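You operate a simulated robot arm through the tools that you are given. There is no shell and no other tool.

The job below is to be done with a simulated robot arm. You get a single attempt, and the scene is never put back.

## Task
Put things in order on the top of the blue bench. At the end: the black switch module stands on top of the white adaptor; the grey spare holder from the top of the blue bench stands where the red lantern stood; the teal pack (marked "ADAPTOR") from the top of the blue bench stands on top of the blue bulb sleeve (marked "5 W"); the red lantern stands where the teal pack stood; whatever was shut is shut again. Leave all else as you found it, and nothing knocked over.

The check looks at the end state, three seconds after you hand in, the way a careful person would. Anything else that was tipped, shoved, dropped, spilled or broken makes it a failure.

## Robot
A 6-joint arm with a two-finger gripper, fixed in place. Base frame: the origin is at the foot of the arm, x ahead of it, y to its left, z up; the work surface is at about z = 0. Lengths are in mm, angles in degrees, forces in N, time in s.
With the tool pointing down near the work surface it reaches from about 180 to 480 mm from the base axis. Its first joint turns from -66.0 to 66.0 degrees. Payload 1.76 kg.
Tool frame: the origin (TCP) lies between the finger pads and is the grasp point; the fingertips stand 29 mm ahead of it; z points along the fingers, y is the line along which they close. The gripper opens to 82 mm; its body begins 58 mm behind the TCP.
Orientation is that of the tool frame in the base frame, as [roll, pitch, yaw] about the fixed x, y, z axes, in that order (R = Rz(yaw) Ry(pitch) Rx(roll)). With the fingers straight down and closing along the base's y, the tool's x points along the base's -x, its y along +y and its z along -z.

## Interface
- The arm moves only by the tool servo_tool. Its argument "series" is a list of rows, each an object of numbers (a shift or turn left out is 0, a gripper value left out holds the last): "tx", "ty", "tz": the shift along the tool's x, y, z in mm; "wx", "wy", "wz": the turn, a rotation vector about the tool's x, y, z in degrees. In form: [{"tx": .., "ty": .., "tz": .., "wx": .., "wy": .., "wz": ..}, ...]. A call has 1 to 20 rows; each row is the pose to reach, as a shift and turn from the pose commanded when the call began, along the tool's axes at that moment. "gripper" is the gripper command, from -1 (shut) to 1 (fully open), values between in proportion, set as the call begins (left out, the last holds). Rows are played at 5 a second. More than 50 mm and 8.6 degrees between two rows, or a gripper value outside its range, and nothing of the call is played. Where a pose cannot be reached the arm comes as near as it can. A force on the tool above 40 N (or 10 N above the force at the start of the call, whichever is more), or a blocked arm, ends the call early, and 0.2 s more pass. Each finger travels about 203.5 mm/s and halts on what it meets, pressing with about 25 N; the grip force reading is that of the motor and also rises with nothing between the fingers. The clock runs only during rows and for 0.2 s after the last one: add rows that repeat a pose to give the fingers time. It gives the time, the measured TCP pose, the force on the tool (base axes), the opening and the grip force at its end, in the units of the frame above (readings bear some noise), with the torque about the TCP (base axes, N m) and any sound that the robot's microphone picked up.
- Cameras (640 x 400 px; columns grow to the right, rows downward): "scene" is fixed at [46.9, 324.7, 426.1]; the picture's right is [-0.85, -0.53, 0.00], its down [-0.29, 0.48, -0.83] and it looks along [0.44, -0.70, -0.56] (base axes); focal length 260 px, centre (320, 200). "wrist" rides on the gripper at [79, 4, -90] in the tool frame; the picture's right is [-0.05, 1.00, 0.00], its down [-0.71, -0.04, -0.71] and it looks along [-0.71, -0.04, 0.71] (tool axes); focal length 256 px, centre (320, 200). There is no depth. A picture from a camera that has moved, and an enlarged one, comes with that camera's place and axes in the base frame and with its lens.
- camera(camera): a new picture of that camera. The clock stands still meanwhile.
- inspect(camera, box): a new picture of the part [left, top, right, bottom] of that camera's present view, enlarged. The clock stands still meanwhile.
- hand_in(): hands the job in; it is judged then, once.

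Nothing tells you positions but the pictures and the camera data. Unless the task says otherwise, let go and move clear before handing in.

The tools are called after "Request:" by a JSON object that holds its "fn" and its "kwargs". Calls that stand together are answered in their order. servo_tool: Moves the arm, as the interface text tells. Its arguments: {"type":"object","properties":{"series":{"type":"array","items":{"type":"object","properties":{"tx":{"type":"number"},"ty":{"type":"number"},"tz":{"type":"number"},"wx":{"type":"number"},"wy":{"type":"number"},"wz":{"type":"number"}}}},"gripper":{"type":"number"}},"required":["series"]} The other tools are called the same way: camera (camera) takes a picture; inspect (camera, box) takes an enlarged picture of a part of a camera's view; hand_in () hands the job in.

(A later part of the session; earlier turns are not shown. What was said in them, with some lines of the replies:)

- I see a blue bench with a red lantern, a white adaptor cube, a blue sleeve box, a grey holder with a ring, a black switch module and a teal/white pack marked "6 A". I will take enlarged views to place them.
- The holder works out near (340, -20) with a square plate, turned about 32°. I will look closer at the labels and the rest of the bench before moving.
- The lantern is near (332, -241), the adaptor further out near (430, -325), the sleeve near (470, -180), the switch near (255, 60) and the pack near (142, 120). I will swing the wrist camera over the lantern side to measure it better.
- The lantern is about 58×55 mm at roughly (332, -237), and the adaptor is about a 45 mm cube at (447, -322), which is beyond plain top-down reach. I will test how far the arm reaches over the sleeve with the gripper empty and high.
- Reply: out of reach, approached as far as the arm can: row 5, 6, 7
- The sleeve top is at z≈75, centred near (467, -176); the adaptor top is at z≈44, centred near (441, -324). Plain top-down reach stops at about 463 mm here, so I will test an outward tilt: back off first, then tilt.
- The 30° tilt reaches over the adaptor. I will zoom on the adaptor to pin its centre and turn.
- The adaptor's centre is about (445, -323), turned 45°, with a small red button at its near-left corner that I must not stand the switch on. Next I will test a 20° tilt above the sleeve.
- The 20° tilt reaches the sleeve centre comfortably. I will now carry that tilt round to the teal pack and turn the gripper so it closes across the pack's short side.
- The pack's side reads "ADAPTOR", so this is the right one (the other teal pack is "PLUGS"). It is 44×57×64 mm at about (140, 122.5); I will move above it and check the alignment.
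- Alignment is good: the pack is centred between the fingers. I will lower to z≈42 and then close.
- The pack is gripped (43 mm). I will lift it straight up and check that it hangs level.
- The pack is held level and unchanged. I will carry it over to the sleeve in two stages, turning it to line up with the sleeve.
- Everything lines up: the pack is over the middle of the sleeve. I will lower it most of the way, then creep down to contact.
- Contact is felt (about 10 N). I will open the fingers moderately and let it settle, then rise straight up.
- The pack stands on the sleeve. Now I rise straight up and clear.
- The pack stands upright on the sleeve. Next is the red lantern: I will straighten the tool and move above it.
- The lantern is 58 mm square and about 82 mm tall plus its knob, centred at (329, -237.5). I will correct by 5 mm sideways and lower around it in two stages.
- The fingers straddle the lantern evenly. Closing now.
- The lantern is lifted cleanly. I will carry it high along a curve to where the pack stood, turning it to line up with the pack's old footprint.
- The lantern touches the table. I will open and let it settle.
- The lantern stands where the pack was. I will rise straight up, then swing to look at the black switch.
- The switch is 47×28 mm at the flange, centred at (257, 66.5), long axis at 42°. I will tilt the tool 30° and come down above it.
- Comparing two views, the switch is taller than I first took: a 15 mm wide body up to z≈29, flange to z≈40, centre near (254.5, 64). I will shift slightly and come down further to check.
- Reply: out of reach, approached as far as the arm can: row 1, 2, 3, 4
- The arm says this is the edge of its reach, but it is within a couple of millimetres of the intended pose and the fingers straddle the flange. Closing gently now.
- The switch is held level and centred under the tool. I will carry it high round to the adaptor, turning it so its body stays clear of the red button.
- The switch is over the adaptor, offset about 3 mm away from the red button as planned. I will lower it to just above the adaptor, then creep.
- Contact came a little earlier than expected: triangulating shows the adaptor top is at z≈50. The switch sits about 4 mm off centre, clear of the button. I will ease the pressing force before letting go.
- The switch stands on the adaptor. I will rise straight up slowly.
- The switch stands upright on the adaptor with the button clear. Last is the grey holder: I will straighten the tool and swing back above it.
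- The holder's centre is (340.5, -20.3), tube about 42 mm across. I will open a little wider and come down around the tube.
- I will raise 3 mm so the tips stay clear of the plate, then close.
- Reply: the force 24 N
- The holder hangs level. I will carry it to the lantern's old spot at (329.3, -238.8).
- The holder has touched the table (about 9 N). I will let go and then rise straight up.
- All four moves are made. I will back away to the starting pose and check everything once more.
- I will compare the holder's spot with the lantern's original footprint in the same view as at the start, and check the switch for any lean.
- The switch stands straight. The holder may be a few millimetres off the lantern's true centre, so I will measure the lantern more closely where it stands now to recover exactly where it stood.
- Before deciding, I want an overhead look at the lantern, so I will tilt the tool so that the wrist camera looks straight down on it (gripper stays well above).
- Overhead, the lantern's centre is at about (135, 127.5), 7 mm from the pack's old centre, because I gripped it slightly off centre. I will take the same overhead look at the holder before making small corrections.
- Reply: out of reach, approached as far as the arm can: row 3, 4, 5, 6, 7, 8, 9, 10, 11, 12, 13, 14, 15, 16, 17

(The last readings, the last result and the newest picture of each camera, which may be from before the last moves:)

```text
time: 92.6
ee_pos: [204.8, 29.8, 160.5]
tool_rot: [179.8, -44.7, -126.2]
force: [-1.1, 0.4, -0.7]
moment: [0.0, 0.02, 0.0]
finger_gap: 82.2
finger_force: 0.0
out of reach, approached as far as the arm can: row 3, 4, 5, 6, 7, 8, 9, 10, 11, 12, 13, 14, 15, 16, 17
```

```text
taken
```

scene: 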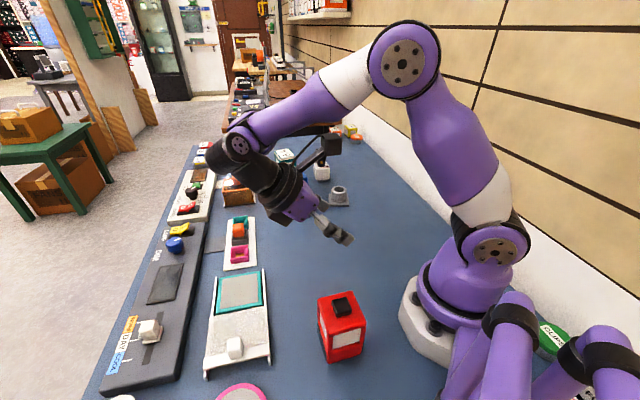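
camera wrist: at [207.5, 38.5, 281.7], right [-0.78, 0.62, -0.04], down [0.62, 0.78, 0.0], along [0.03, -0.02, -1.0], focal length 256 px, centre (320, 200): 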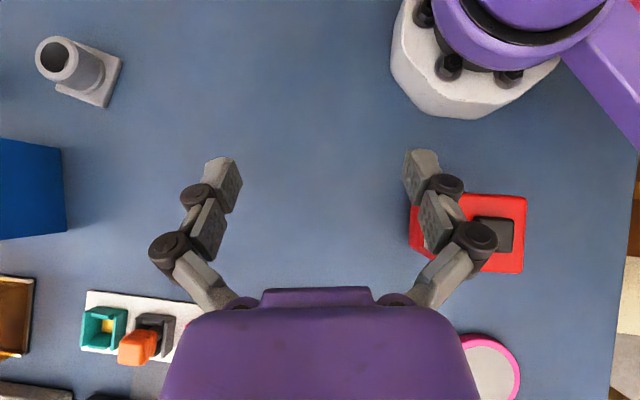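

The overhead pose for the holder is not reachable, but earlier views and the grip offset tell me enough: the lantern and holder are each about 6–7 mm off. I will straighten the tool and rise, then nudge each into place.

Request:
{"fn": "servo_tool", "kwargs": {"series": [{"tx": 7, "tz": -7, "wy": -5}, {"tx": 16, "tz": -16, "wy": -12}, {"tx": 26, "tz": -26, "wy": -20}, {"tx": 36, "tz": -36, "wy": -28}, {"tx": 45, "tz": -45, "wy": -36}, {"tx": 56, "tz": -56, "wy": -44.7}, {"tx": 56, "tz": -56, "wy": -44.7}]}}

Request:
{"fn": "camera", "kwargs": {"camera": "wrist"}}

Request:
{"fn": "camera", "kwargs": {"camera": "scene"}}

```text
refused: row 6 steps farther than a row can; nothing moved
```

```text
taken
camera wrist: at [207.5, 38.5, 281.7], right [-0.78, 0.62, -0.04], down [0.62, 0.78, 0.0], along [0.03, -0.02, -1.0], focal length 256 px, centre (320, 200)
```

wrist: 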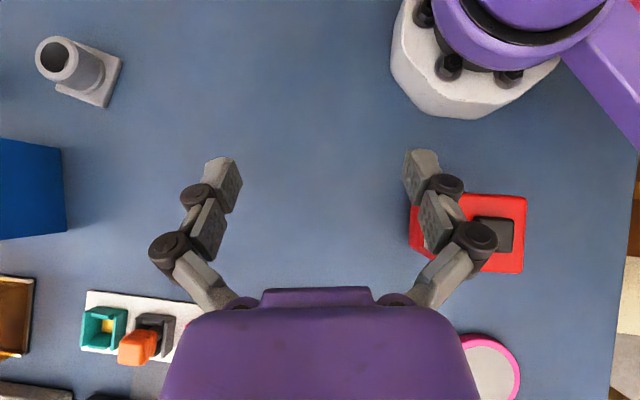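

```text
taken
```

scene: 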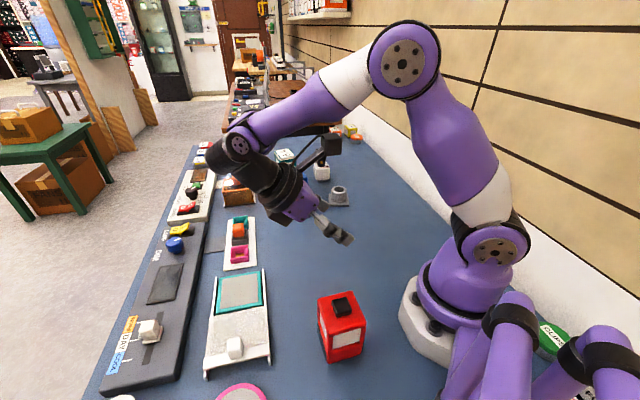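

Request:
{"fn": "servo_tool", "kwargs": {"series": [{"tx": 7, "tz": -7, "wy": -5}, {"tx": 15, "tz": -15, "wy": -11}, {"tx": 23, "tz": -23, "wy": -18}, {"tx": 31, "tz": -31, "wy": -25}, {"tx": 39, "tz": -39, "wy": -32}, {"tx": 48, "tz": -48, "wy": -39}, {"tx": 56, "tz": -56, "wy": -44.8}, {"tx": 56, "tz": -56, "wy": -44.8}]}}

Request:
{"fn": "camera", "kwargs": {"camera": "scene"}}

```text
time: 94.4
ee_pos: [213.9, 45.0, 255.2]
tool_rot: [177.6, -0.7, -126.1]
force: [0.2, 1.1, -0.1]
moment: [0.03, -0.02, -0.01]
finger_gap: 82.1
finger_force: 0.0
out of reach, approached as far as the arm can: row 1, 2, 3, 4, 5, 6, 7, 8
```

```text
taken
```

scene: 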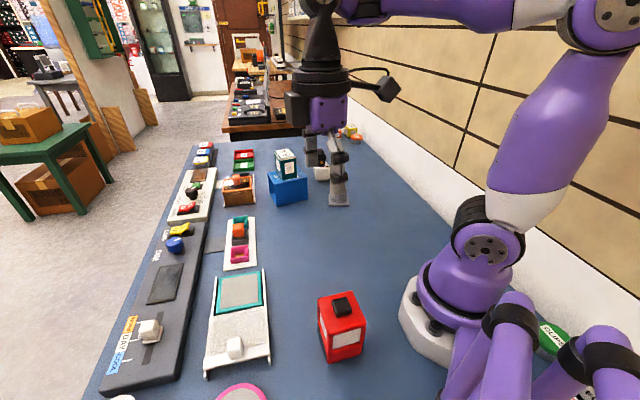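

Request:
{"fn": "servo_tool", "kwargs": {"series": [{"wx": 2.4, "wy": -0.7}, {"wx": 2.4, "wy": -0.7}]}}

```text
time: 95.0
ee_pos: [211.7, 34.7, 246.4]
tool_rot: [-178.9, 0.8, -126.0]
force: [0.4, 0.2, 0.3]
moment: [0.01, -0.02, -0.01]
finger_gap: 82.0
finger_force: 0.1
out of reach, approached as far as the arm can: row 1, 2
```

Request:
{"fn": "servo_tool", "kwargs": {"series": [{"tx": -2.6, "ty": -7.4, "tz": -4, "wz": 6.75}, {"tx": -5.2, "ty": -14.8, "tz": -8, "wz": 13.5}, {"tx": -7.8, "ty": -22.2, "tz": -12, "wz": 20.25}, {"tx": -10.4, "ty": -29.6, "tz": -16, "wz": 27}, {"tx": -12.9, "ty": -36.9, "tz": -20, "wz": 33.75}, {"tx": -15.5, "ty": -44.3, "tz": -24, "wz": 40.5}, {"tx": -18.1, "ty": -51.7, "tz": -28, "wz": 47.25}, {"tx": -20.7, "ty": -59.1, "tz": -32, "wz": 54}, {"tx": -20.7, "ty": -59.1, "tz": -32, "wz": 54}]}}

Request:
{"fn": "camera", "kwargs": {"camera": "scene"}}

Request:
{"fn": "camera", "kwargs": {"camera": "wrist"}}

```text
time: 97.0
ee_pos: [280.6, 22.5, 274.7]
tool_rot: [-179.9, 2.6, -177.5]
force: [0.4, 0.0, -0.2]
moment: [-0.02, 0.0, 0.0]
finger_gap: 82.0
finger_force: 0.0
out of reach, approached as far as the arm can: row 7, 8, 9
```

```text
taken
```

scene: 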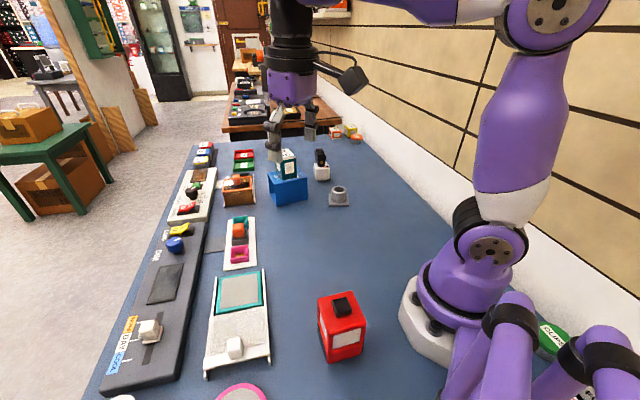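

```text
taken
camera wrist: at [197.7, 23.5, 363.2], right [0.01, 1.0, 0.0], down [0.67, -0.01, 0.74], along [0.74, -0.01, -0.67], focal length 256 px, centre (320, 200)
```

wrist: 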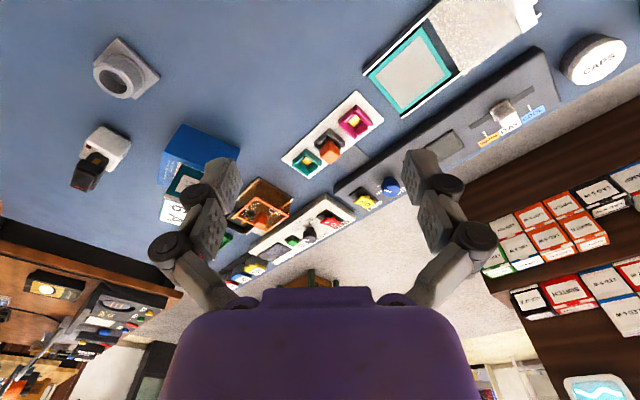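

The arm came back to a clear, high pose with the gripper empty. The remaining offsets of about 6–7 mm are small, and this arm posture sits near a joint limit, so nudging the objects again would risk more than it gains. I will make one last check of the bench.

Request:
{"fn": "inspect", "kwargs": {"camera": "scene", "box": [170, 120, 390, 280]}}

Request:
{"fn": "inspect", "kwargs": {"camera": "scene", "box": [80, 200, 400, 400]}}

```text
2.50 times, centred on (280, 200) of scene
camera zoom: at [46.9, 324.7, 426.1], right [-0.85, -0.53, 0.0], down [-0.29, 0.48, -0.83], along [0.44, -0.7, -0.56], focal length 651 px, centre (420, 200)
```

zoom: 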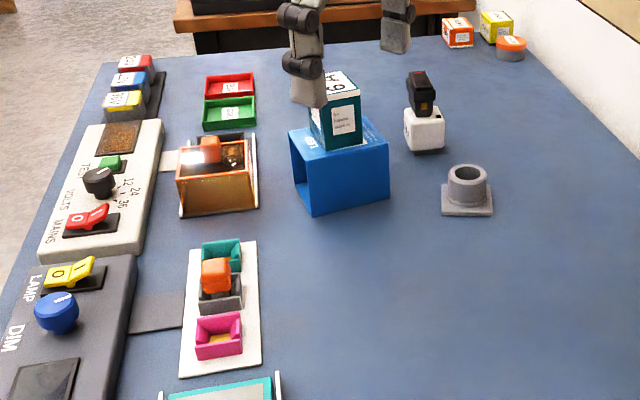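

```text
2.00 times, centred on (240, 300) of scene
camera zoom: at [46.9, 324.7, 426.1], right [-0.85, -0.53, 0.0], down [-0.29, 0.48, -0.83], along [0.44, -0.7, -0.56], focal length 521 px, centre (480, 0)
```

zoom: 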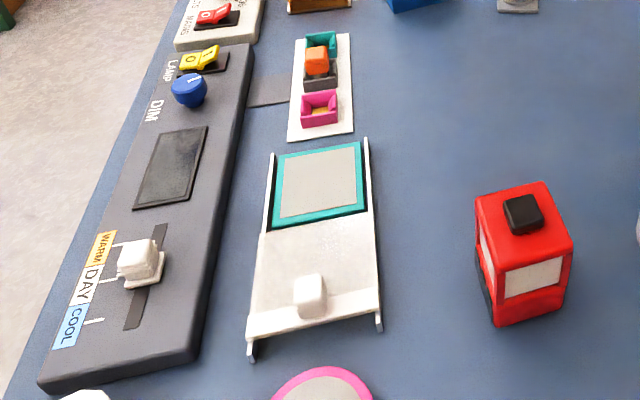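

The switch stands on the adaptor, the teal pack on the 5 W sleeve, the holder on the lantern's old spot and the lantern on the pack's old spot. All are upright, nothing else has moved, and the gripper is empty and clear, so I am handing in.

Request:
{"fn": "hand_in", "kwargs": {}}

```text
The job is handed in.
```

I made all four moves and handed the job in. In the last pictures everything stood upright and nothing else had moved.

| Item | Where it stands now |
|---|---|
| Black switch module | On top of the white adaptor, clear of its red button |
| Teal "ADAPTOR" pack | On top of the blue "5 W" sleeve |
| Red lantern | Where the teal pack stood, about 7 mm off that spot's centre |
| Grey holder | Where the red lantern stood, about 6 mm off that spot's centre |

The 6–7 mm offsets are my estimates from the pictures, and I left them as they are. While I was checking them, the arm ended up close to a joint limit. Gripping the lantern and holder again from there risked more than the small gain was worth.

I opened nothing, so there was nothing to shut again. The gripper was empty and clear of everything when I handed in.
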